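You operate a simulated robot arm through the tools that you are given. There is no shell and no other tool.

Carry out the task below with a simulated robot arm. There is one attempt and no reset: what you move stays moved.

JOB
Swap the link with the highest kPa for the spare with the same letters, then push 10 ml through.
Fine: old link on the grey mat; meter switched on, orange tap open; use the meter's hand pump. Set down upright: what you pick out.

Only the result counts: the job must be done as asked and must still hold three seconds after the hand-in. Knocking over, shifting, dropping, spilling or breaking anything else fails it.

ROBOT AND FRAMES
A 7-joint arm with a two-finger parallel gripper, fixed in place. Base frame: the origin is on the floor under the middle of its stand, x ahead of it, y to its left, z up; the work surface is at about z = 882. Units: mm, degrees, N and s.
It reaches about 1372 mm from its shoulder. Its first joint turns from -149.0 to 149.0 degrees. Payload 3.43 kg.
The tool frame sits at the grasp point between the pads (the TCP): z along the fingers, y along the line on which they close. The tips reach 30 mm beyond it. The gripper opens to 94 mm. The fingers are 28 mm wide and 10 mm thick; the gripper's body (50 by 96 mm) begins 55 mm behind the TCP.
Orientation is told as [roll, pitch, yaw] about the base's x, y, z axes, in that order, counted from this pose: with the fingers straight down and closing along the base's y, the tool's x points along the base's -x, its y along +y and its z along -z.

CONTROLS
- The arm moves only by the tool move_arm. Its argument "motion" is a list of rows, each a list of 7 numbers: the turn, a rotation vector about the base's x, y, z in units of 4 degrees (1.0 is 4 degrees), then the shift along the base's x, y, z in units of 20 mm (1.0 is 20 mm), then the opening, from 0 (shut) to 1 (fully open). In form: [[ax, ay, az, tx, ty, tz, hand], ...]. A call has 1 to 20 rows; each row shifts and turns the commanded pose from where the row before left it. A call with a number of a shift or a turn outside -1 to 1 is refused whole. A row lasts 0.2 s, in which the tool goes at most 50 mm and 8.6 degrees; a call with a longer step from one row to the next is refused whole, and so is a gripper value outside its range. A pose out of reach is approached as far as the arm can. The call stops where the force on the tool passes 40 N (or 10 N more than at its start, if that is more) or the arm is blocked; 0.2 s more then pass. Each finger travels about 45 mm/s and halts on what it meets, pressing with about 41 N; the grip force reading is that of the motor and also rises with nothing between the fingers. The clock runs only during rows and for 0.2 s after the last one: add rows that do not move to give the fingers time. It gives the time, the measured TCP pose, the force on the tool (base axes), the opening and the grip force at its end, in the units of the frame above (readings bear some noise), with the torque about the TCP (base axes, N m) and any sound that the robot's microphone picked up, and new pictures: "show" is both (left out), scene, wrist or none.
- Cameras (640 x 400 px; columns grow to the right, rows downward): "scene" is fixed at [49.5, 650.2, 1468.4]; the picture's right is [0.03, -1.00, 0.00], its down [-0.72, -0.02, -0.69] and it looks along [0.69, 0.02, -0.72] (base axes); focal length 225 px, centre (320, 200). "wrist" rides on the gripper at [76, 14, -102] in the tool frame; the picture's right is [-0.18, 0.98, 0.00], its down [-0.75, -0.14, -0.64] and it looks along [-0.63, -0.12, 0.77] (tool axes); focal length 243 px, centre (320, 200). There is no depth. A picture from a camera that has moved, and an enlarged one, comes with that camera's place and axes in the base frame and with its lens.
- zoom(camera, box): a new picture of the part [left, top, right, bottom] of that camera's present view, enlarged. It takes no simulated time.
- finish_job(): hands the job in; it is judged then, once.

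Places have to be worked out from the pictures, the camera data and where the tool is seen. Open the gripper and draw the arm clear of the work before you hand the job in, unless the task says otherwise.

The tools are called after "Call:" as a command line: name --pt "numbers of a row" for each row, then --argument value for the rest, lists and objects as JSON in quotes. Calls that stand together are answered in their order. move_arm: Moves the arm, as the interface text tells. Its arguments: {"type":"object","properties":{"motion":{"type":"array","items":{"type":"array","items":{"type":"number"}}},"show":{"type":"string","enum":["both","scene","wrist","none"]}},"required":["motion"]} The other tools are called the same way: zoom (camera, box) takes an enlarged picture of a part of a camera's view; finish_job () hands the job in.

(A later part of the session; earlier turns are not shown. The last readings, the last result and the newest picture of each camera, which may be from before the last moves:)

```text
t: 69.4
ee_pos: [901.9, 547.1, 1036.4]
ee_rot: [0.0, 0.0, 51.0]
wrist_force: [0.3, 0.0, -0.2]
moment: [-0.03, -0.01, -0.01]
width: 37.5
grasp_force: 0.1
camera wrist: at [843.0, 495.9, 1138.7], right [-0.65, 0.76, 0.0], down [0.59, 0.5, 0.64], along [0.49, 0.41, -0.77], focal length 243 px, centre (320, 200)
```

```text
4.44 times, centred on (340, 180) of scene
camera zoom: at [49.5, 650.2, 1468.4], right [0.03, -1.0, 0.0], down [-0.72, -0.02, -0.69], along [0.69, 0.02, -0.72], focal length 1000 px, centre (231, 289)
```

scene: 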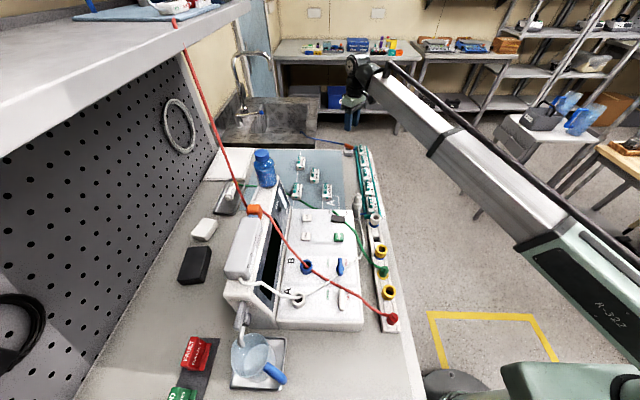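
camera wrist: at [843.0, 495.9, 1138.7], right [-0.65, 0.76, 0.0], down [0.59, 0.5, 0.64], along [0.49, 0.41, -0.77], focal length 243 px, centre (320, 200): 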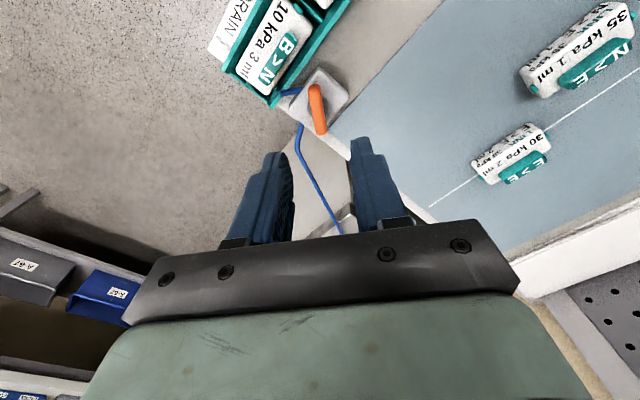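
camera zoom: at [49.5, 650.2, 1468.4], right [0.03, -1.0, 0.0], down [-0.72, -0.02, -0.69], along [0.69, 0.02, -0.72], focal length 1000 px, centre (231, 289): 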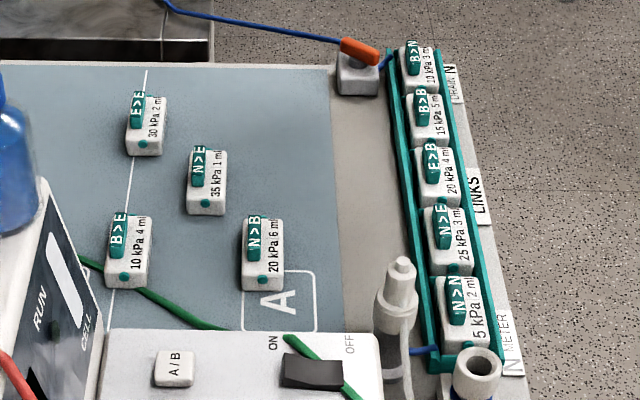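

The tap is open, and rack and mat look right. Next is the meter's ON/OFF rocker near (467, 608, 957), with the ON side at larger y; I travel there while unwinding the wrist and shutting the fingers.

Call:
move_arm --pt "0 0 -1 -1 0.2 0.3 0.4" --pt "0 0 -1 -1 0.2 0.3 0.4" --pt "0 0 -1 -1 0.2 0 0.4" --pt "0 0 -1 -1 0.2 0 0.4" --pt "0 0 -1 -1 0.2 0 0.4" --pt "0 0 -1 -1 0.2 0 0.4" --pt "0 0 -1 -1 0.2 0 0.4" --pt "0 0 -1 -1 0.2 0 0.4" --pt "0 0 -1 -1 0.2 0 0.4" --pt "0 0 -1 -1 0.2 0 0.4" --pt "0 0 -1 -1 0.2 0 0.4" --pt "0 0 -1 -1 0.2 0 0.3" --pt "0 0 -0.75 -1 0.2 0 0.2" --pt "0 0 0 -1 0.2 0 0.1" --pt "0 0 0 -1 0.2 0 0" --pt "0 0 0 -1 0.2 0 0" --pt "0 0 0 -1 0.2 0 0" --pt "0 0 0 -1 0.2 0 0" --pt "0 0 0 -1 0.2 0 0" --pt "0 0 0 -0.6 0 0 0" --show "both"

Call:
zoom --camera "wrist" --box '[200, 0, 440, 170]'

Call:
zoom --camera "scene" --box '[290, 190, 370, 250]'

```text
t: 73.6
ee_pos: [509.5, 620.5, 1050.4]
ee_rot: [-0.1, 0.1, -0.2]
wrist_force: [0.6, 0.3, 0.2]
moment: [0.0, 0.0, 0.03]
width: 0.3
grasp_force: 32.8
camera wrist: at [434.1, 635.4, 1153.4], right [0.19, 0.98, 0.0], down [0.75, -0.14, 0.64], along [0.63, -0.12, -0.77], focal length 243 px, centre (320, 200)
```

scene: 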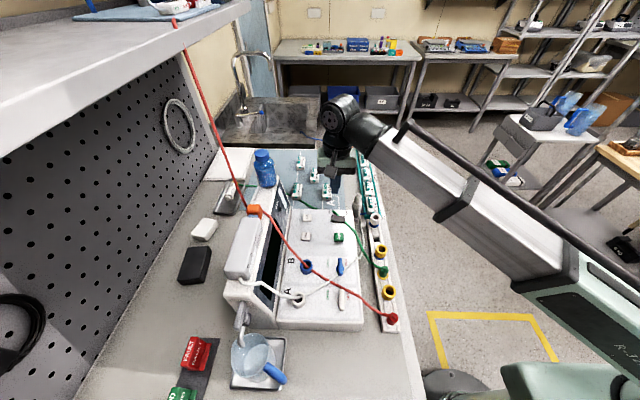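
wrist: 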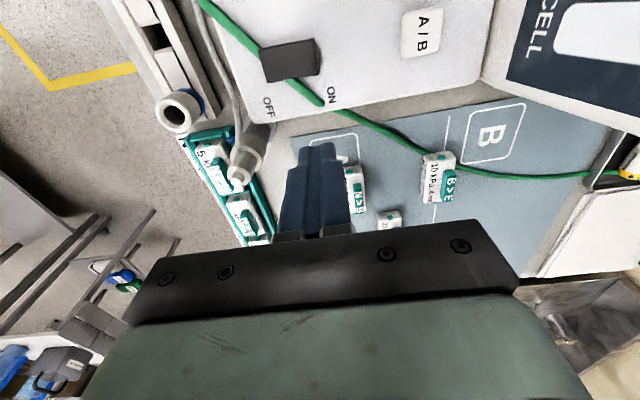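

```text
2.35 times, centred on (320, 85) of wrist
camera zoom: at [434.1, 635.4, 1153.4], right [0.19, 0.98, 0.0], down [0.75, -0.14, 0.64], along [0.63, -0.12, -0.77], focal length 571 px, centre (320, 471)
```

zoom: 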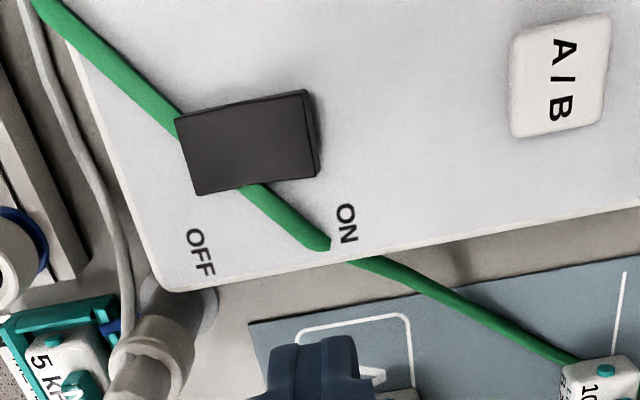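

```text
6.67 times, centred on (330, 220) of scene
camera zoom: at [49.5, 650.2, 1468.4], right [0.03, -1.0, 0.0], down [-0.72, -0.02, -0.69], along [0.69, 0.02, -0.72], focal length 1500 px, centre (253, 67)
```

zoom: 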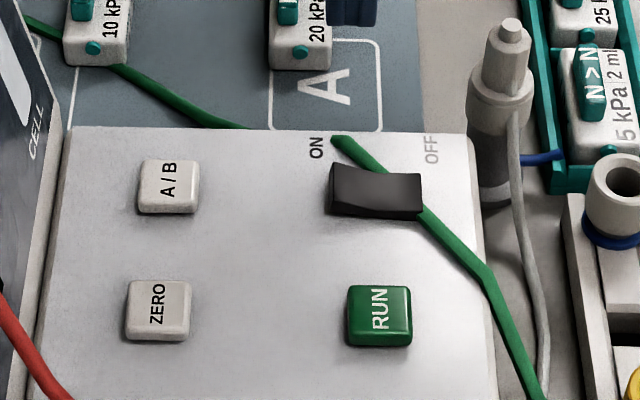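

The rocker spans about x 453–475, y 591–628, with the ON end (larger y) standing up, so it is off. I position the closed fingertips over the ON end.

Call:
move_arm --pt "0 0 0 -1 0.1 0 0" --pt "0 0 0 -1 0.1 -0.5 0" --pt "0 0 0 -0.28 0 -1 0" --pt "0 0 0 0 0 0 0" --pt "0 0 0 0 0 0 0" --show "both"

Call:
zoom --camera "wrist" --box '[240, 60, 400, 200]'

Call:
zoom --camera "scene" --box '[300, 180, 380, 240]'

```text
t: 74.8
ee_pos: [465.3, 626.4, 1018.0]
ee_rot: [0.0, -0.1, -0.2]
wrist_force: [-0.8, -0.3, 0.8]
moment: [-0.04, -0.01, 0.0]
width: 0.0
grasp_force: 33.1
camera wrist: at [388.8, 640.5, 1121.7], right [0.19, 0.98, 0.0], down [0.75, -0.14, 0.64], along [0.63, -0.12, -0.77], focal length 243 px, centre (320, 200)
```

scene: 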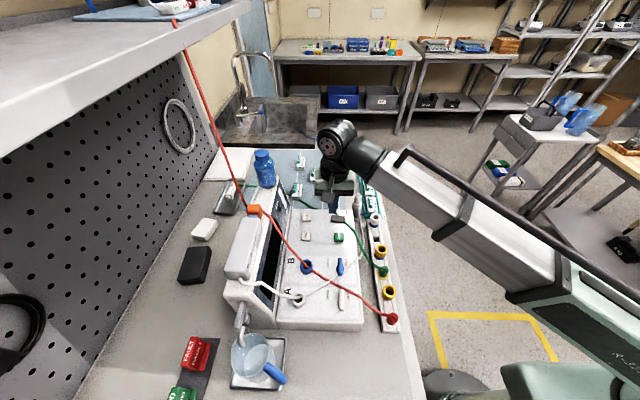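
wrist: 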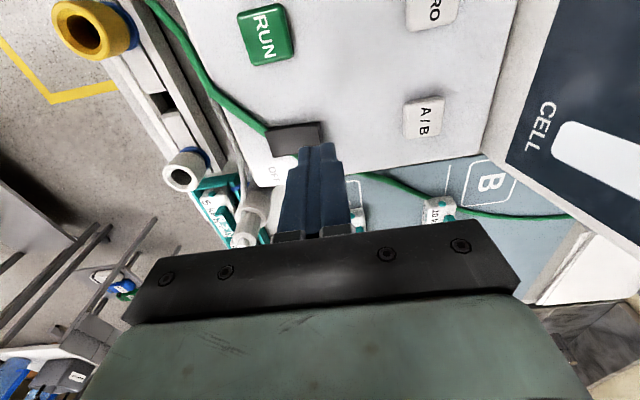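

```text
2.86 times, centred on (320, 130) of wrist
camera zoom: at [388.8, 640.5, 1121.7], right [0.19, 0.98, 0.0], down [0.75, -0.14, 0.64], along [0.63, -0.12, -0.77], focal length 693 px, centre (320, 400)
```

zoom: 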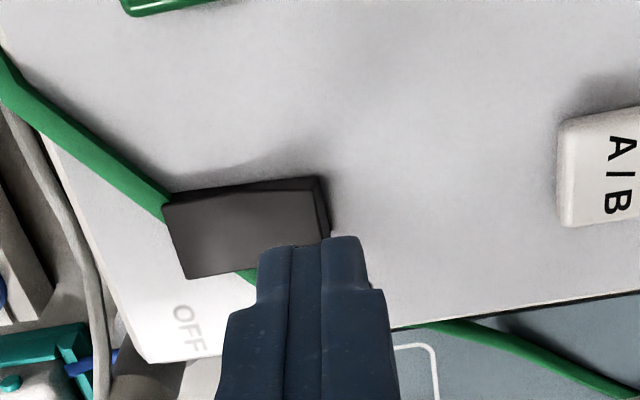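

```text
6.67 times, centred on (340, 210) of scene
camera zoom: at [49.5, 650.2, 1468.4], right [0.03, -1.0, 0.0], down [-0.72, -0.02, -0.69], along [0.69, 0.02, -0.72], focal length 1500 px, centre (187, 133)
```

zoom: 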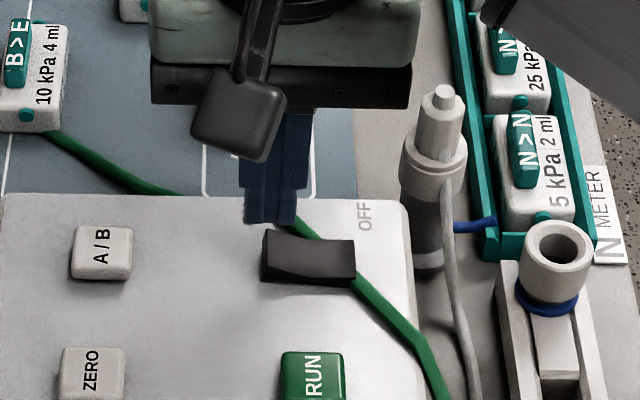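

The fingertips are over the ON end (rocker y 590–630). I shift 4 mm toward its middle and press down in small steps.

Call:
move_arm --pt "0 0 0 0 -0.2 -0.5 0" --pt "0 0 0 0 0 -0.2 0" --pt "0 0 0 0 0 0 0" --show "none"

Call:
move_arm --pt "0 0 0 0 0 -0.2 0" --pt "0 0 0 0 0 0 0" --show "none"

Call:
move_arm --pt "0 0 0 0 0 -0.2 0" --pt "0 0 0 0 0 0 0" --show "scene"

Call:
zoom --camera "scene" --box '[300, 190, 380, 250]'

```text
t: 75.6
ee_pos: [464.9, 623.5, 1003.5]
ee_rot: [-0.1, 0.1, -0.1]
wrist_force: [0.6, 0.0, -0.7]
moment: [0.0, -0.02, -0.02]
width: 0.0
grasp_force: 33.6
```

```text
t: 76.2
ee_pos: [464.7, 622.2, 999.4]
ee_rot: [0.0, 0.1, 0.0]
wrist_force: [-0.1, -0.5, 0.7]
moment: [-0.01, -0.01, 0.0]
width: 0.3
grasp_force: 32.7
```

```text
t: 76.8
ee_pos: [464.5, 622.3, 995.8]
ee_rot: [0.1, 0.1, -0.1]
wrist_force: [-0.8, 0.1, -0.2]
moment: [0.01, 0.02, 0.04]
width: 0.3
grasp_force: 32.6
```

scene: 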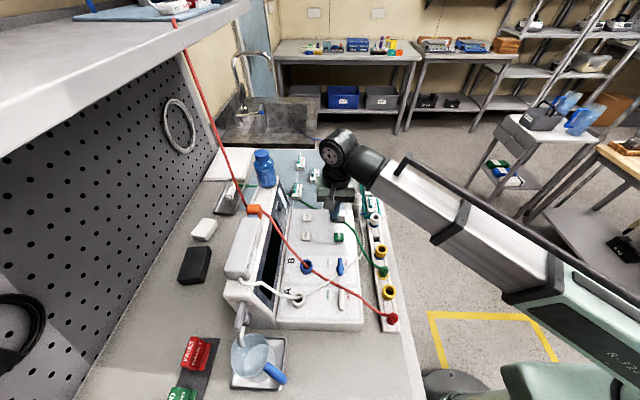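

```text
6.67 times, centred on (340, 220) of scene
camera zoom: at [49.5, 650.2, 1468.4], right [0.03, -1.0, 0.0], down [-0.72, -0.02, -0.69], along [0.69, 0.02, -0.72], focal length 1500 px, centre (187, 67)
```

zoom: 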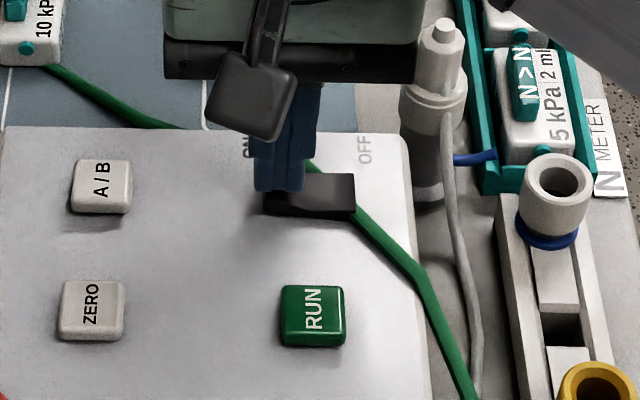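

No contact yet (tips at z ≈ 966). I continue down in 3 mm steps.

Call:
move_arm --pt "0 0 0 0 0 -0.15 0" --pt "0 0 0 0 0 0 0" --show "none"

Call:
move_arm --pt "0 0 0 0 0 -0.15 0" --pt "0 0 0 0 0 0 0" --show "none"

Call:
move_arm --pt "0 0 0 0 0 -0.1 0" --pt "0 0 0 0 0 0 0" --show "scene"

Call:
zoom --camera "scene" --box '[300, 190, 380, 250]'

Call:
zoom --camera "scene" --box '[220, 180, 310, 300]'

```text
t: 77.4
ee_pos: [464.4, 621.9, 992.7]
ee_rot: [0.0, 0.0, -0.1]
wrist_force: [-0.1, 1.5, 1.1]
moment: [0.0, 0.02, -0.05]
width: 0.1
grasp_force: 32.6
```

```text
t: 78.0
ee_pos: [463.4, 622.6, 990.5]
ee_rot: [0.0, 0.0, -0.1]
wrist_force: [0.3, 0.0, 0.8]
moment: [0.03, -0.02, -0.04]
width: 0.0
grasp_force: 32.8
```

```text
t: 78.6
ee_pos: [464.3, 622.1, 987.8]
ee_rot: [0.0, 0.1, -0.3]
wrist_force: [0.6, 0.0, -0.7]
moment: [-0.01, -0.02, 0.0]
width: 0.1
grasp_force: 32.4
```

scene: 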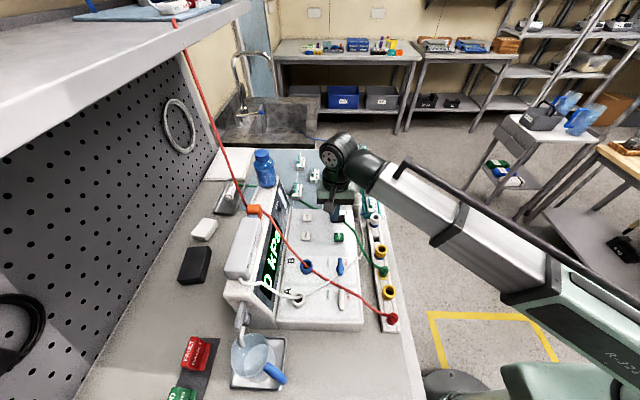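

```text
6.67 times, centred on (340, 220) of scene
camera zoom: at [49.5, 650.2, 1468.4], right [0.03, -1.0, 0.0], down [-0.72, -0.02, -0.69], along [0.69, 0.02, -0.72], focal length 1500 px, centre (187, 67)
```

zoom: 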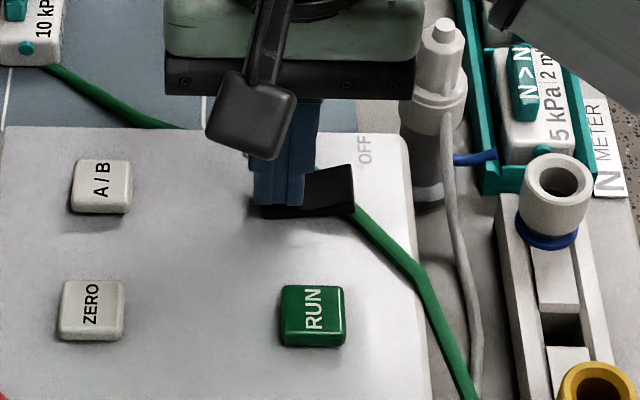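

```text
3.33 times, centred on (265, 240) of scene
camera zoom: at [49.5, 650.2, 1468.4], right [0.03, -1.0, 0.0], down [-0.72, -0.02, -0.69], along [0.69, 0.02, -0.72], focal length 750 px, centre (503, 67)
```

zoom: 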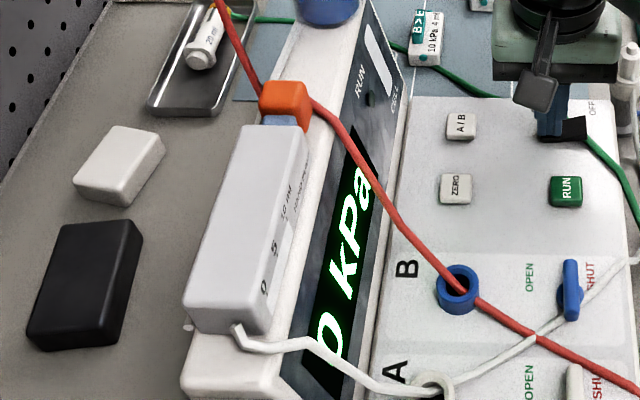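

The rocker flipped and the display shows "0 kPa", so the meter is on. I lift straight off it.

Call:
move_arm --pt "0 0 0 0 0 0.5 0" --pt "0 0 0 0 0 1 0" --pt "0 0 0 0 0 1 0" --pt "0 0 0 0 0 1 0" --pt "0 0 0 0 0 0 0" --show "scene"

Call:
zoom --camera "scene" --box '[250, 190, 310, 310]'

Call:
zoom --camera "scene" --box '[310, 195, 370, 240]'

Call:
zoom --camera "scene" --box '[265, 175, 297, 215]'

```text
t: 79.8
ee_pos: [463.8, 621.9, 1059.3]
ee_rot: [0.0, 0.0, -0.1]
wrist_force: [0.3, -0.3, 0.3]
moment: [0.0, 0.03, 0.02]
width: 0.0
grasp_force: 33.1
```

scene: 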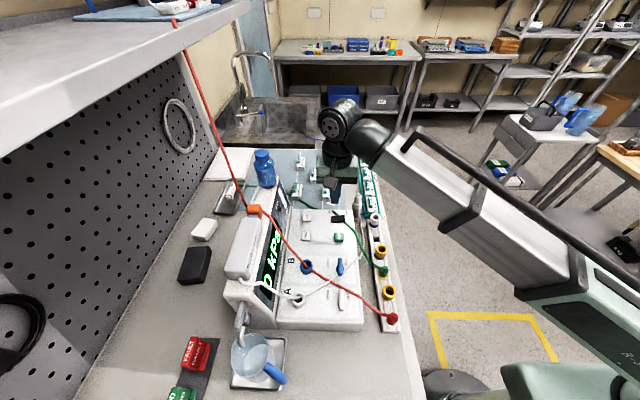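

```text
3.33 times, centred on (280, 250) of scene
camera zoom: at [49.5, 650.2, 1468.4], right [0.03, -1.0, 0.0], down [-0.72, -0.02, -0.69], along [0.69, 0.02, -0.72], focal length 750 px, centre (453, 33)
```

zoom: 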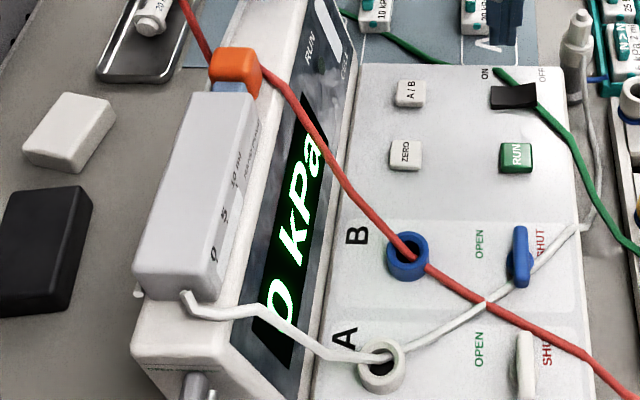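

```text
8.89 times, centred on (340, 218) of scene
camera zoom: at [49.5, 650.2, 1468.4], right [0.03, -1.0, 0.0], down [-0.72, -0.02, -0.69], along [0.69, 0.02, -0.72], focal length 2000 px, centre (142, 44)
```

zoom: 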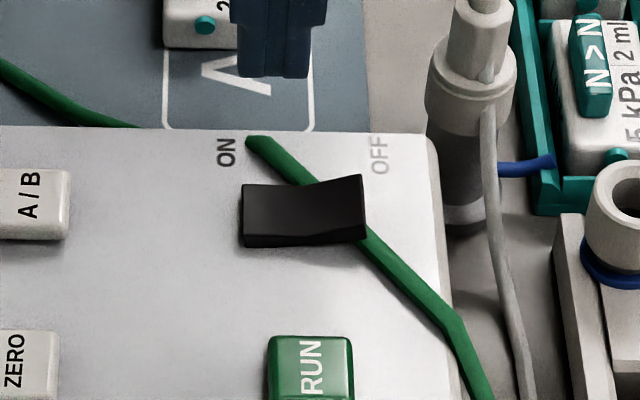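

```text
10.00 times, centred on (281, 195) of scene
camera zoom: at [49.5, 650.2, 1468.4], right [0.03, -1.0, 0.0], down [-0.72, -0.02, -0.69], along [0.69, 0.02, -0.72], focal length 2251 px, centre (710, 250)
```

zoom: 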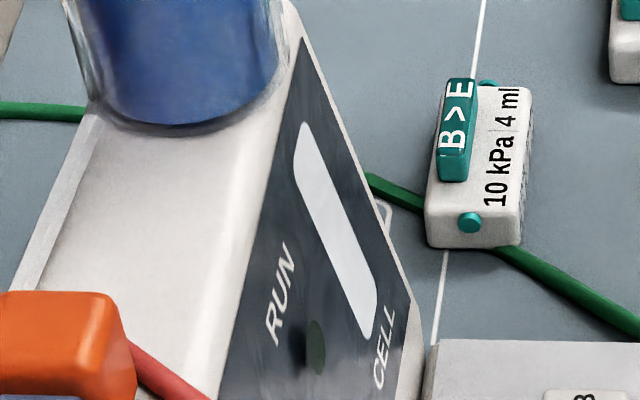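

The meter reads 0 kPa. Next is the pump: I approach above the orange handle (≈354, 796, top z 1124) along a path clear of bottle and hose, starting with a waypoint over the near part of the meter.

Call:
move_arm --pt "0 0 0 -0.8 0.2 1 0" --pt "0 0 0 -1 0.5 1 0" --pt "0 0 0 -1 1 1 0.2" --pt "0 0 0 -1 1 1 0.4" --pt "0 0 0 -1 1 0.8 0.6" --pt "0 0 0 -1 1 0 0.6" --pt "0 0 0 -0.5 0.3 0 0.6" --pt "0 0 0 0 0 0 0.6" --pt "0 0 0 0 0 0 0.6" --show "both"

```text
t: 81.8
ee_pos: [338.0, 721.7, 1152.3]
ee_rot: [0.0, 0.0, -0.2]
wrist_force: [-0.8, -0.6, -0.2]
moment: [0.03, -0.01, 0.06]
width: 56.3
grasp_force: 0.0
camera wrist: at [263.1, 736.2, 1256.3], right [0.19, 0.98, 0.0], down [0.75, -0.14, 0.64], along [0.63, -0.12, -0.77], focal length 243 px, centre (320, 200)
```

scene: 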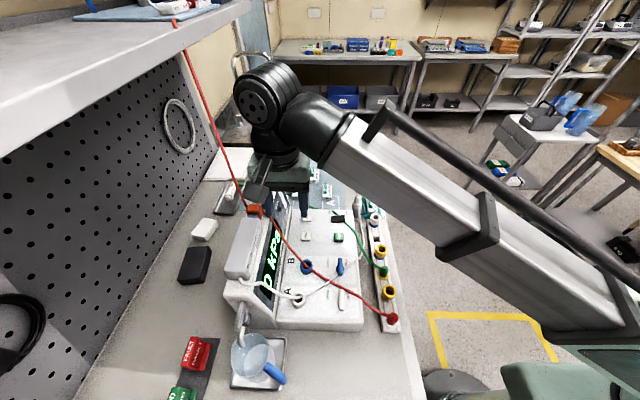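
wrist: 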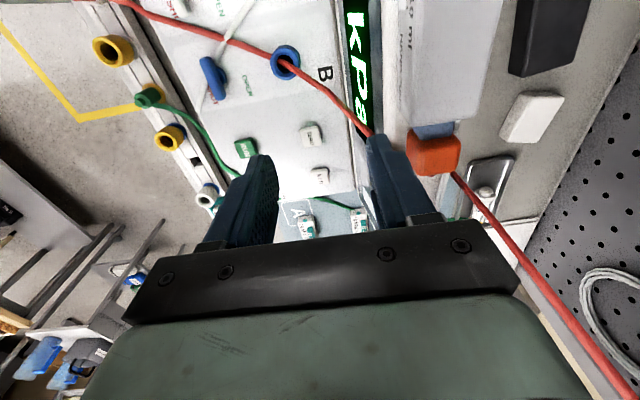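

Tips are at z ≈ 1122, so I rise a little and come in over the pump body (top z ≈ 1110) before going forward around the handle.

Call:
move_arm --pt "0 0 0 -0.5 0 0.6 0.6" --pt "0 0 0 -0.5 0.3 0.6 0.6" --pt "0 0 0 0 0.8 0 0.6" --pt "0 0 0 0 0.8 0 0.6" --pt "0 0 0 0 0.8 0 0.6" --pt "0 0 0 0 0.8 0 0.6" --pt "0 0 0 0 0.2 0 0.6" --pt "0 0 0 0 0 0 0.6" --show "both"

Call:
zoom --camera "wrist" --box '[240, 40, 400, 200]'

Call:
zoom --camera "scene" --box '[215, 170, 305, 230]'

```text
t: 83.6
ee_pos: [318.0, 795.2, 1178.7]
ee_rot: [-0.1, 0.0, -0.1]
wrist_force: [0.8, 0.4, -0.3]
moment: [0.02, 0.0, 0.01]
width: 56.4
grasp_force: 0.0
camera wrist: at [242.5, 809.8, 1282.0], right [0.19, 0.98, 0.0], down [0.75, -0.14, 0.64], along [0.63, -0.12, -0.77], focal length 243 px, centre (320, 200)
```

scene: 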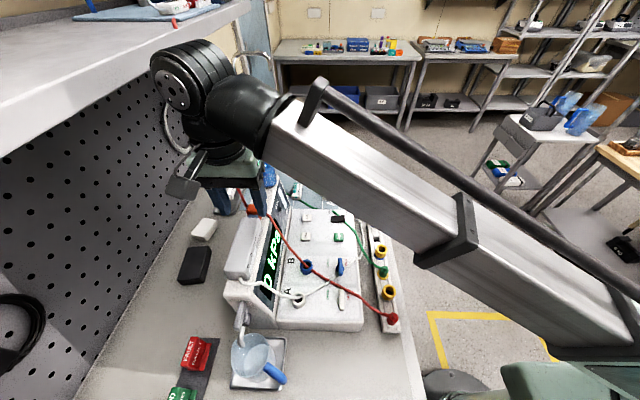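
wrist: 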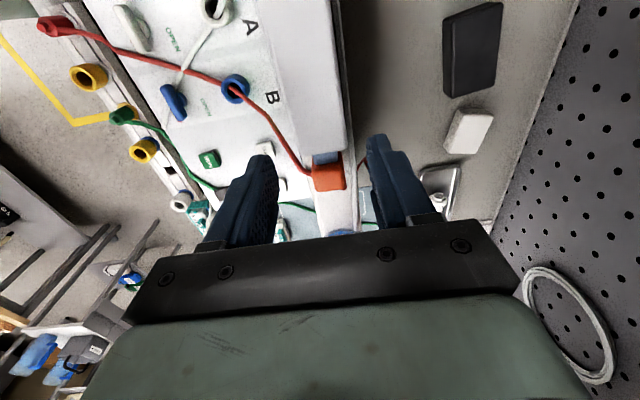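

```text
2.50 times, centred on (320, 120) of wrist
camera zoom: at [242.5, 809.8, 1282.0], right [0.19, 0.98, 0.0], down [0.75, -0.14, 0.64], along [0.63, -0.12, -0.77], focal length 606 px, centre (320, 400)
```

zoom: 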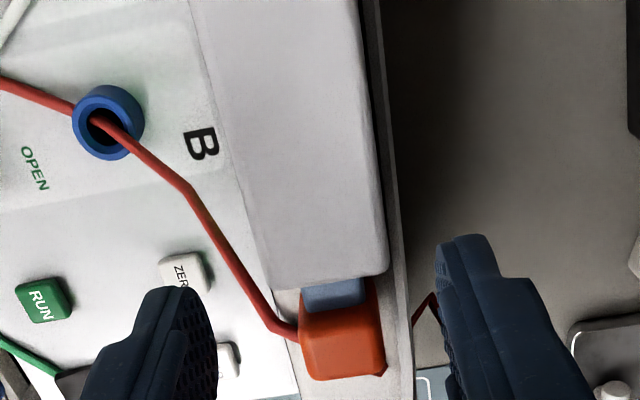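

```text
6.67 times, centred on (260, 200) of scene
camera zoom: at [49.5, 650.2, 1468.4], right [0.03, -1.0, 0.0], down [-0.72, -0.02, -0.69], along [0.69, 0.02, -0.72], focal length 1500 px, centre (720, 200)
```

zoom: 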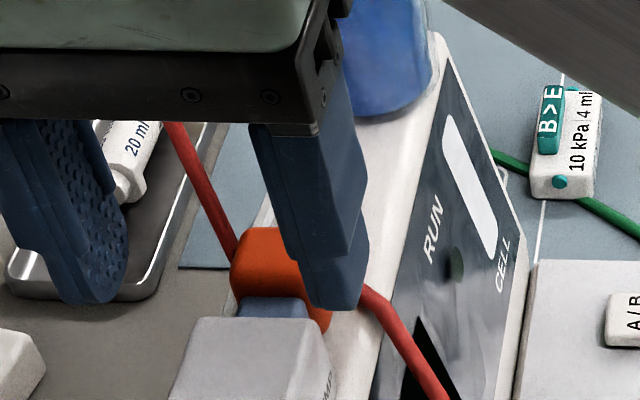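

A clear view: the handle centre is near (352, 796) and the hose runs behind and below it on the meter's top. I move forward so the fingers straddle the handle, still above it.

Call:
move_arm --pt "0 0 0 0.9 0.03 0 0.6" --pt "0 0 0 0.95 0 0 0.6" --pt "0 0 0 0 0 0 0.6" --pt "0 0 0 0 0 0 0.6" --show "wrist"

Call:
zoom --camera "wrist" --box '[240, 40, 400, 200]'

Call:
zoom --camera "scene" --box '[215, 170, 305, 230]'

```text
t: 84.6
ee_pos: [355.0, 796.9, 1178.9]
ee_rot: [0.1, 0.0, -0.1]
wrist_force: [0.7, 0.4, 0.1]
moment: [0.01, 0.04, -0.01]
width: 56.2
grasp_force: 0.0
camera wrist: at [278.8, 810.8, 1282.0], right [0.19, 0.98, 0.0], down [0.75, -0.14, 0.64], along [0.63, -0.12, -0.77], focal length 243 px, centre (320, 200)
```

wrist: 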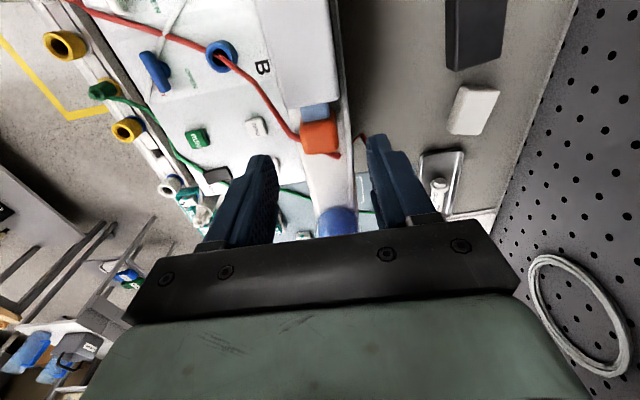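

```text
2.50 times, centred on (320, 120) of wrist
camera zoom: at [278.8, 810.8, 1282.0], right [0.19, 0.98, 0.0], down [0.75, -0.14, 0.64], along [0.63, -0.12, -0.77], focal length 606 px, centre (320, 400)
```

zoom: 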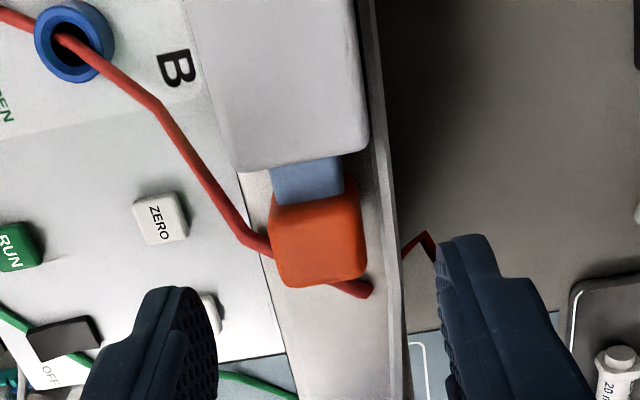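

```text
6.67 times, centred on (260, 200) of scene
camera zoom: at [49.5, 650.2, 1468.4], right [0.03, -1.0, 0.0], down [-0.72, -0.02, -0.69], along [0.69, 0.02, -0.72], focal length 1500 px, centre (720, 200)
```

zoom: 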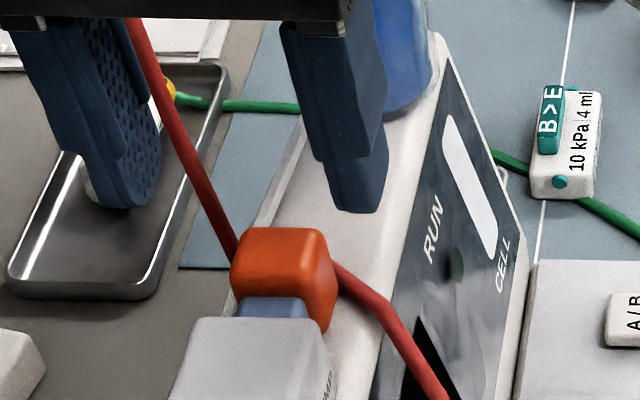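

The fingers straddle the handle (x 342–365, y 784–808). I lower to TCP z ≈ 1134 so the tips stay well above the hose lying on the meter top.

Call:
move_arm --pt "0 0 0 0 0 -0.8 0.55" --pt "0 0 0 0 0 -0.8 0.5" --pt "0 0 0 0 0 -0.6 0.45" --pt "0 0 0 0 0 0 0.45" --pt "0 0 0 0 0 0 0.45" --show "wrist"

Call:
zoom --camera "wrist" --box '[240, 40, 400, 200]'

Call:
zoom --camera "scene" --box '[215, 180, 305, 240]'

```text
t: 85.8
ee_pos: [355.0, 798.0, 1135.6]
ee_rot: [0.0, 0.1, -0.1]
wrist_force: [-0.1, -0.9, 0.2]
moment: [0.04, 0.01, 0.0]
width: 42.0
grasp_force: 0.1
camera wrist: at [279.1, 811.5, 1238.2], right [0.19, 0.98, 0.0], down [0.75, -0.14, 0.64], along [0.63, -0.12, -0.77], focal length 243 px, centre (320, 200)
```

wrist: 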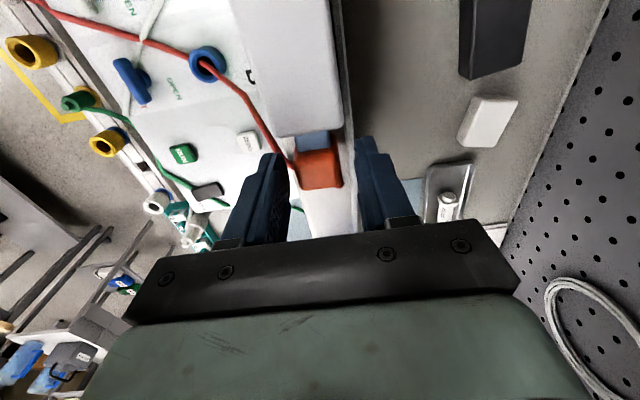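

```text
2.50 times, centred on (320, 120) of wrist
camera zoom: at [279.1, 811.5, 1238.2], right [0.19, 0.98, 0.0], down [0.75, -0.14, 0.64], along [0.63, -0.12, -0.77], focal length 606 px, centre (320, 400)
```

zoom: 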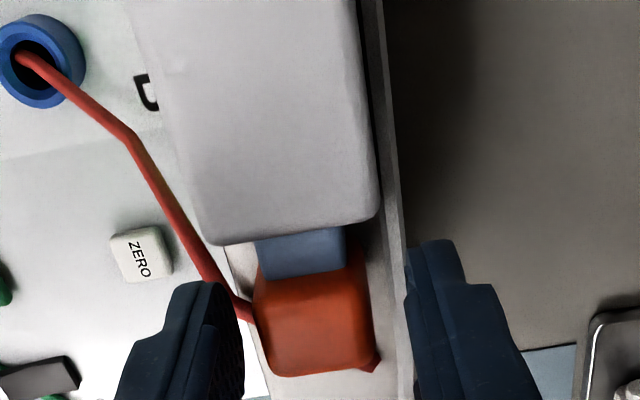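

```text
6.67 times, centred on (260, 210) of scene
camera zoom: at [49.5, 650.2, 1468.4], right [0.03, -1.0, 0.0], down [-0.72, -0.02, -0.69], along [0.69, 0.02, -0.72], focal length 1500 px, centre (720, 133)
```

zoom: 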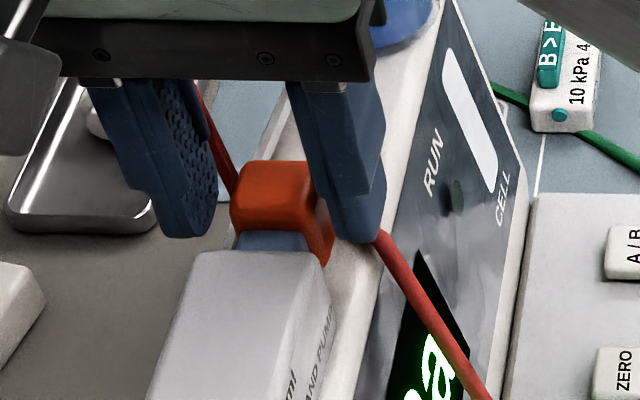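

The handle sits between the fingers, about 1.5 mm to the right of centre. I trim and close on it.

Call:
move_arm --pt "0 0 0 0 -0.08 -0.05 0.4" --pt "0 0 0 0 0 0 0.2" --pt "0 0 0 0 0 0 0.15" --pt "0 0 0 0 0 0 0.15" --pt "0 0 0 0 0 0 0.15" --show "wrist"

Call:
zoom --camera "wrist" --box '[240, 40, 400, 200]'

```text
t: 87.0
ee_pos: [355.7, 796.3, 1133.0]
ee_rot: [0.1, 0.0, -0.1]
wrist_force: [-0.8, 9.5, 2.8]
moment: [0.17, -0.02, 0.14]
width: 25.7
grasp_force: 45.4
camera wrist: at [278.8, 810.0, 1237.1], right [0.19, 0.98, 0.0], down [0.75, -0.14, 0.64], along [0.63, -0.12, -0.77], focal length 243 px, centre (320, 200)
```

wrist: 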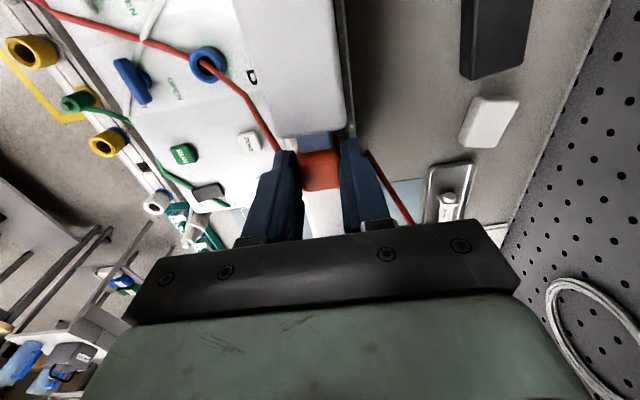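

```text
2.50 times, centred on (320, 120) of wrist
camera zoom: at [278.8, 810.0, 1237.1], right [0.19, 0.98, 0.0], down [0.75, -0.14, 0.64], along [0.63, -0.12, -0.77], focal length 606 px, centre (320, 400)
```

zoom: 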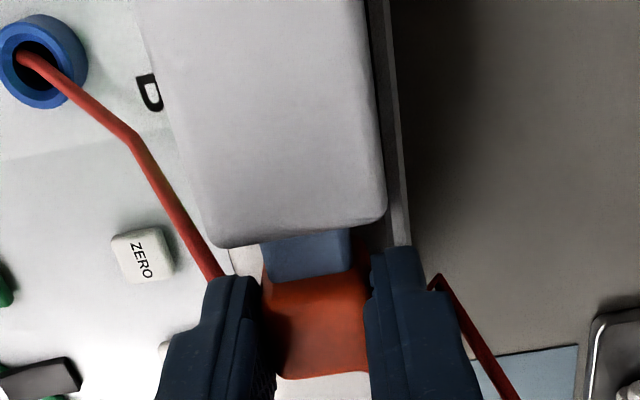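

Gripped (25.7 mm). The rod is nearly all the way in (0 end of the scale), so the stroke must be drawn out first; I pull gently +x a few mm and watch force, display and rod.

Call:
move_arm --pt "0 0 0 0 0.03 0 0.15" --pt "0 0 0 0.15 0 0 0.15" --pt "0 0 0 0.15 0 0 0.15" --pt "0 0 0 0 0 0 0.15" --show "both"

Call:
zoom --camera "scene" --box '[215, 190, 305, 290]'

Call:
zoom --camera "wrist" --box '[240, 40, 400, 200]'

```text
t: 88.0
ee_pos: [361.9, 795.6, 1133.9]
ee_rot: [0.2, 0.0, -0.1]
wrist_force: [-0.1, 14.4, 11.6]
moment: [0.28, 0.24, 0.18]
width: 25.7
grasp_force: 45.0
camera wrist: at [285.6, 810.0, 1237.0], right [0.19, 0.98, 0.0], down [0.75, -0.14, 0.64], along [0.63, -0.12, -0.77], focal length 243 px, centre (320, 200)
```

scene: 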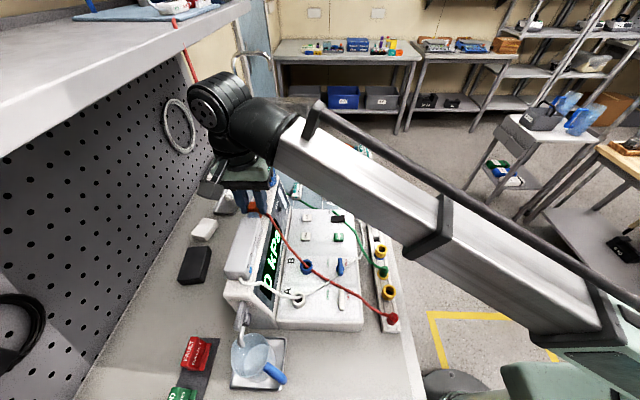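
wrist: 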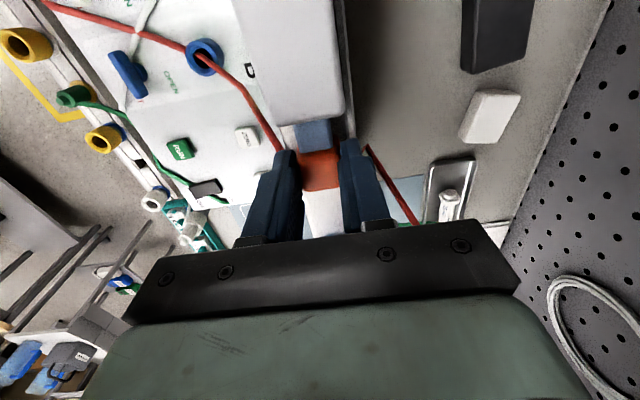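

```text
4.00 times, centred on (260, 240) of scene
camera zoom: at [49.5, 650.2, 1468.4], right [0.03, -1.0, 0.0], down [-0.72, -0.02, -0.69], along [0.69, 0.02, -0.72], focal length 900 px, centre (560, 40)
```

zoom: 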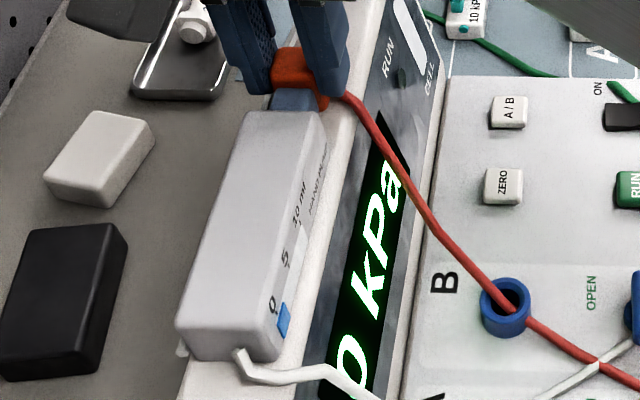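

```text
2.50 times, centred on (320, 120) of wrist
camera zoom: at [285.6, 810.0, 1237.0], right [0.19, 0.98, 0.0], down [0.75, -0.14, 0.64], along [0.63, -0.12, -0.77], focal length 606 px, centre (320, 400)
```

zoom: 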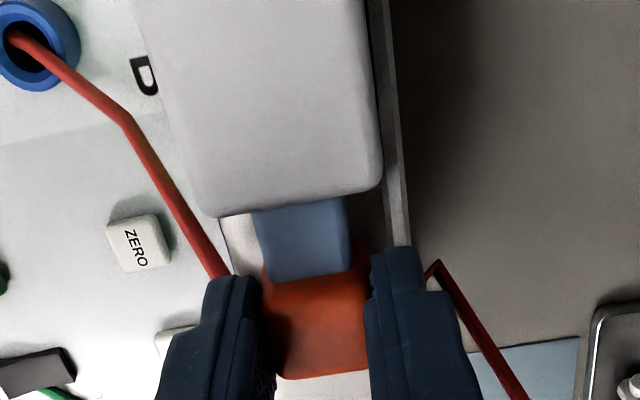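

Pulling works: the blue level bar in the window has left 0. I trim the side load and continue to draw out gently, watching for any contact with the hose.

Call:
move_arm --pt "0 0 0 0 0.05 0.03 0.15" --pt "0 0 0 0.25 0 0 0.15" --pt "0 0 0 0.25 0 0 0.15" --pt "0 0 0 0.25 0 0 0.15" --pt "0 0 0 0 0 0 0.15" --show "both"

Call:
zoom --camera "scene" --box '[215, 190, 305, 290]'

Call:
zoom --camera "wrist" --box '[240, 40, 400, 200]'

```text
t: 89.2
ee_pos: [375.8, 796.1, 1132.7]
ee_rot: [0.0, 0.0, -0.1]
wrist_force: [0.7, 9.6, 5.5]
moment: [0.16, 0.11, 0.18]
width: 26.1
grasp_force: 44.8
camera wrist: at [300.4, 810.1, 1237.0], right [0.19, 0.98, 0.0], down [0.75, -0.14, 0.64], along [0.63, -0.12, -0.77], focal length 243 px, centre (320, 200)
```

scene: 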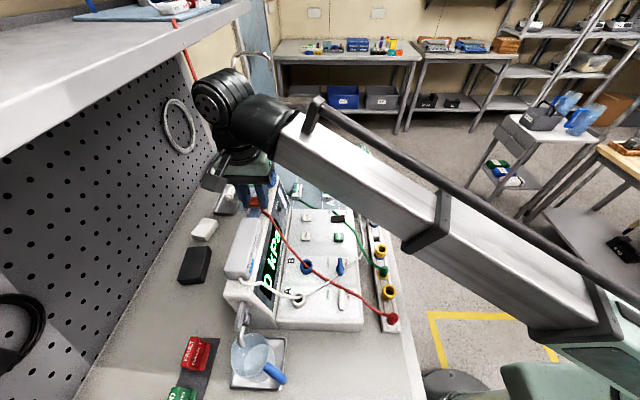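
wrist: 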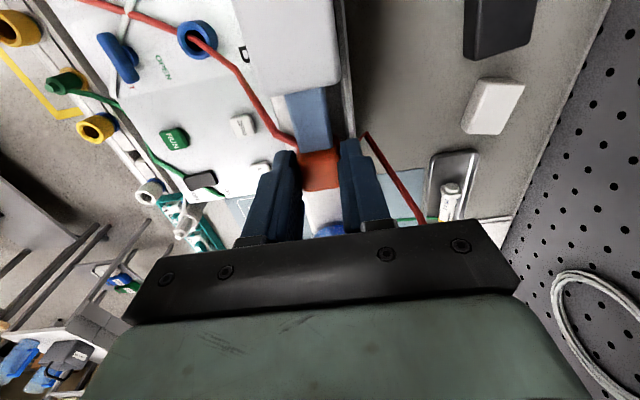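

```text
4.00 times, centred on (260, 240) of scene
camera zoom: at [49.5, 650.2, 1468.4], right [0.03, -1.0, 0.0], down [-0.72, -0.02, -0.69], along [0.69, 0.02, -0.72], focal length 900 px, centre (560, 40)
```

zoom: 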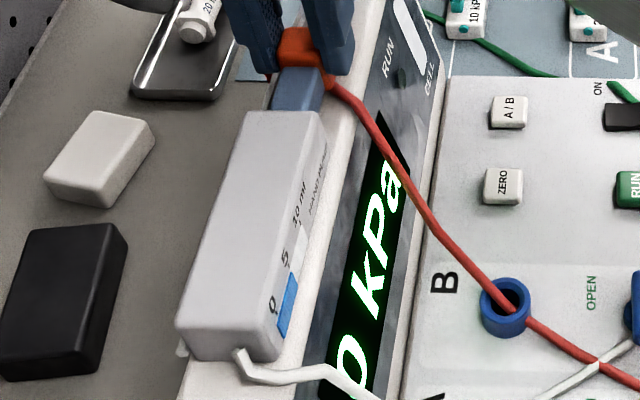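

```text
2.50 times, centred on (320, 120) of wrist
camera zoom: at [300.4, 810.1, 1237.0], right [0.19, 0.98, 0.0], down [0.75, -0.14, 0.64], along [0.63, -0.12, -0.77], focal length 606 px, centre (320, 400)
```

zoom: 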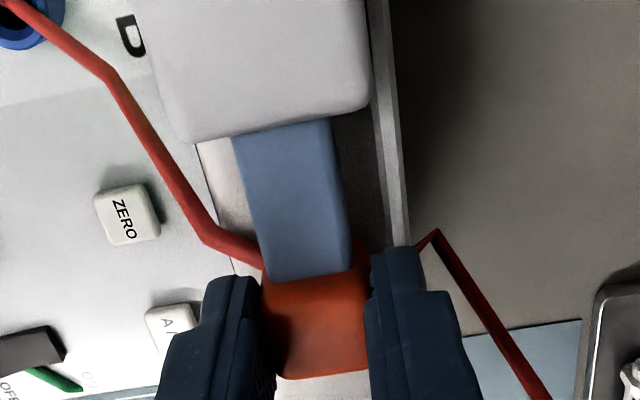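

The level bar is near 4 ml after 20 mm; the hose has not moved. I keep drawing out.

Call:
move_arm --pt "0 0 0 0 0.04 0.02 0.15" --pt "0 0 0 0.25 0 0 0.15" --pt "0 0 0 0.25 0 0 0.15" --pt "0 0 0 0.25 0 0 0.15" --pt "0 0 0 0 0 0 0.15" --show "wrist"

Call:
zoom --camera "scene" --box '[215, 190, 305, 290]'

Call:
zoom --camera "wrist" --box '[240, 40, 400, 200]'

```text
t: 90.4
ee_pos: [391.2, 795.4, 1133.6]
ee_rot: [-0.2, 0.1, -0.2]
wrist_force: [0.3, -2.9, -10.7]
moment: [0.02, 0.04, 0.17]
width: 25.9
grasp_force: 45.7
camera wrist: at [315.8, 810.4, 1237.1], right [0.19, 0.98, 0.0], down [0.75, -0.14, 0.64], along [0.63, -0.12, -0.77], focal length 243 px, centre (320, 200)
```

wrist: 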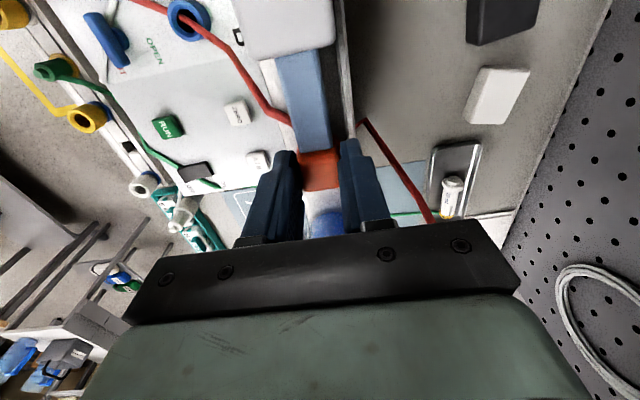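

```text
4.00 times, centred on (260, 240) of scene
camera zoom: at [49.5, 650.2, 1468.4], right [0.03, -1.0, 0.0], down [-0.72, -0.02, -0.69], along [0.69, 0.02, -0.72], focal length 900 px, centre (560, 40)
```

zoom: 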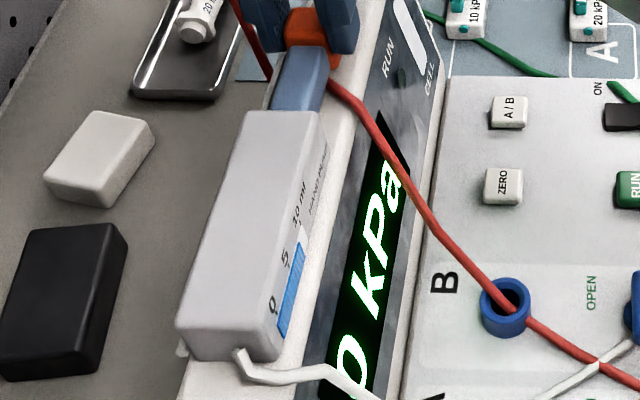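

```text
2.50 times, centred on (320, 120) of wrist
camera zoom: at [315.8, 810.4, 1237.1], right [0.19, 0.98, 0.0], down [0.75, -0.14, 0.64], along [0.63, -0.12, -0.77], focal length 606 px, centre (320, 400)
```

zoom: 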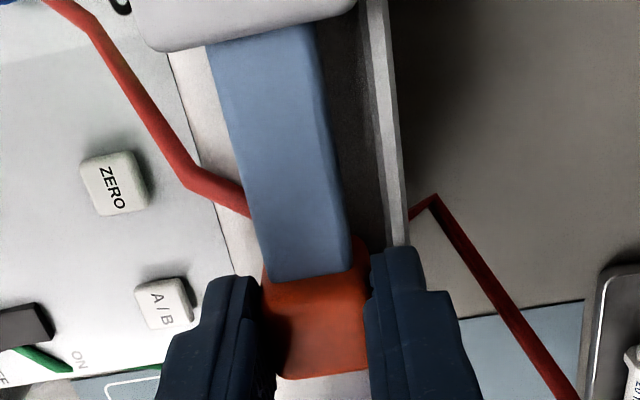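

The level is around 7–8 ml at 35 mm. I pull another 8 mm and zoom closely on the scale.

Call:
move_arm --pt "0 0 0 0 0 -0.02 0.15" --pt "0 0 0 0.2 0 0 0.15" --pt "0 0 0 0.2 0 0 0.15" --pt "0 0 0 0 0 0 0.15" --show "wrist"

Call:
zoom --camera "scene" --box '[235, 235, 275, 285]'

Call:
zoom --camera "scene" --box '[215, 180, 305, 240]'

```text
t: 91.4
ee_pos: [399.8, 795.3, 1133.7]
ee_rot: [0.0, 0.0, -0.1]
wrist_force: [0.9, -7.2, -9.5]
moment: [-0.08, 0.26, 0.13]
width: 26.0
grasp_force: 45.3
camera wrist: at [323.8, 810.3, 1237.1], right [0.19, 0.98, 0.0], down [0.75, -0.14, 0.64], along [0.63, -0.12, -0.77], focal length 243 px, centre (320, 200)
```

wrist: 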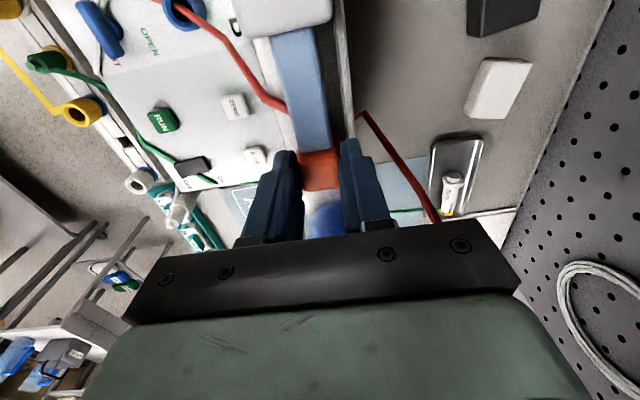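

```text
8.00 times, centred on (255, 260) of scene
camera zoom: at [49.5, 650.2, 1468.4], right [0.03, -1.0, 0.0], down [-0.72, -0.02, -0.69], along [0.69, 0.02, -0.72], focal length 1800 px, centre (840, -280)
```

zoom: 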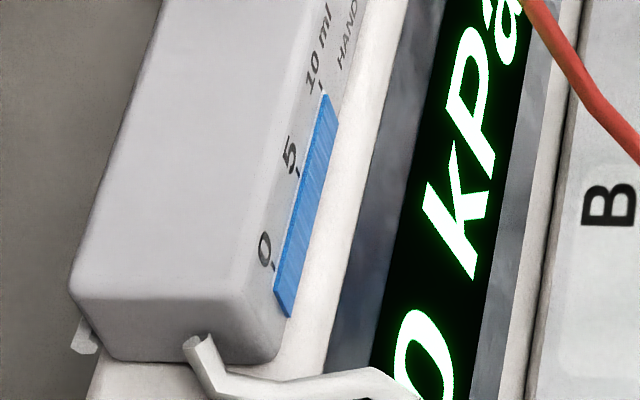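

```text
6.67 times, centred on (260, 210) of scene
camera zoom: at [49.5, 650.2, 1468.4], right [0.03, -1.0, 0.0], down [-0.72, -0.02, -0.69], along [0.69, 0.02, -0.72], focal length 1500 px, centre (720, 133)
```

zoom: 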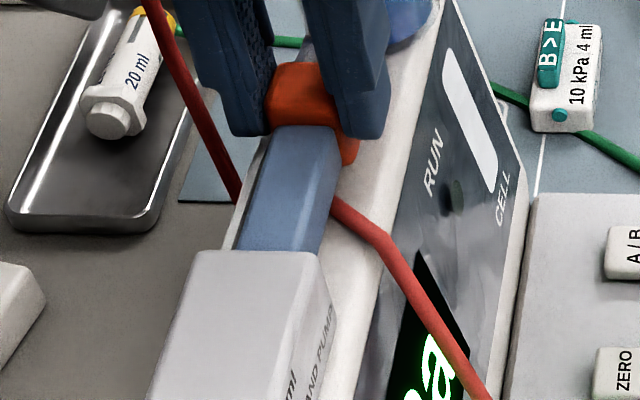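

The level is right around the 10 ml mark at 44 mm of pull, with almost no axial force. I pull 2 mm more to see whether there is an end stop here.

Call:
move_arm --pt "0 0 0 0.1 0 0 0.15" --pt "0 0 0 0 0 0 0.15" --pt "0 0 0 0 0 0 0.15" --show "none"

Call:
zoom --camera "scene" --box '[240, 235, 272, 285]'

Call:
zoom --camera "scene" --box '[248, 240, 264, 250]'

```text
t: 92.2
ee_pos: [399.7, 796.2, 1132.8]
ee_rot: [-0.1, -0.1, -0.1]
wrist_force: [-8.3, -10.9, -14.0]
moment: [-0.19, -0.19, 0.13]
width: 25.9
grasp_force: 45.0
```

```text
8.00 times, centred on (256, 260) of scene
camera zoom: at [49.5, 650.2, 1468.4], right [0.03, -1.0, 0.0], down [-0.72, -0.02, -0.69], along [0.69, 0.02, -0.72], focal length 1800 px, centre (832, -280)
```

zoom: 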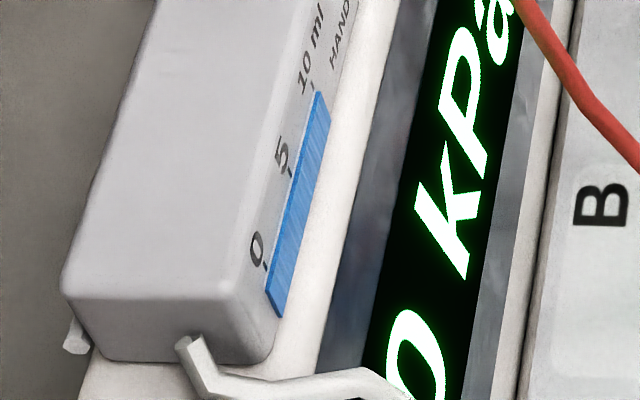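

```text
16.00 times, centred on (256, 245) of scene
camera zoom: at [49.5, 650.2, 1468.4], right [0.03, -1.0, 0.0], down [-0.72, -0.02, -0.69], along [0.69, 0.02, -0.72], focal length 3601 px, centre (1344, -520)
```

zoom: 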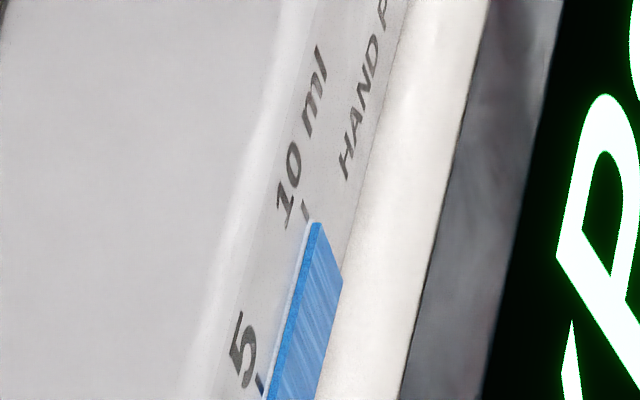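

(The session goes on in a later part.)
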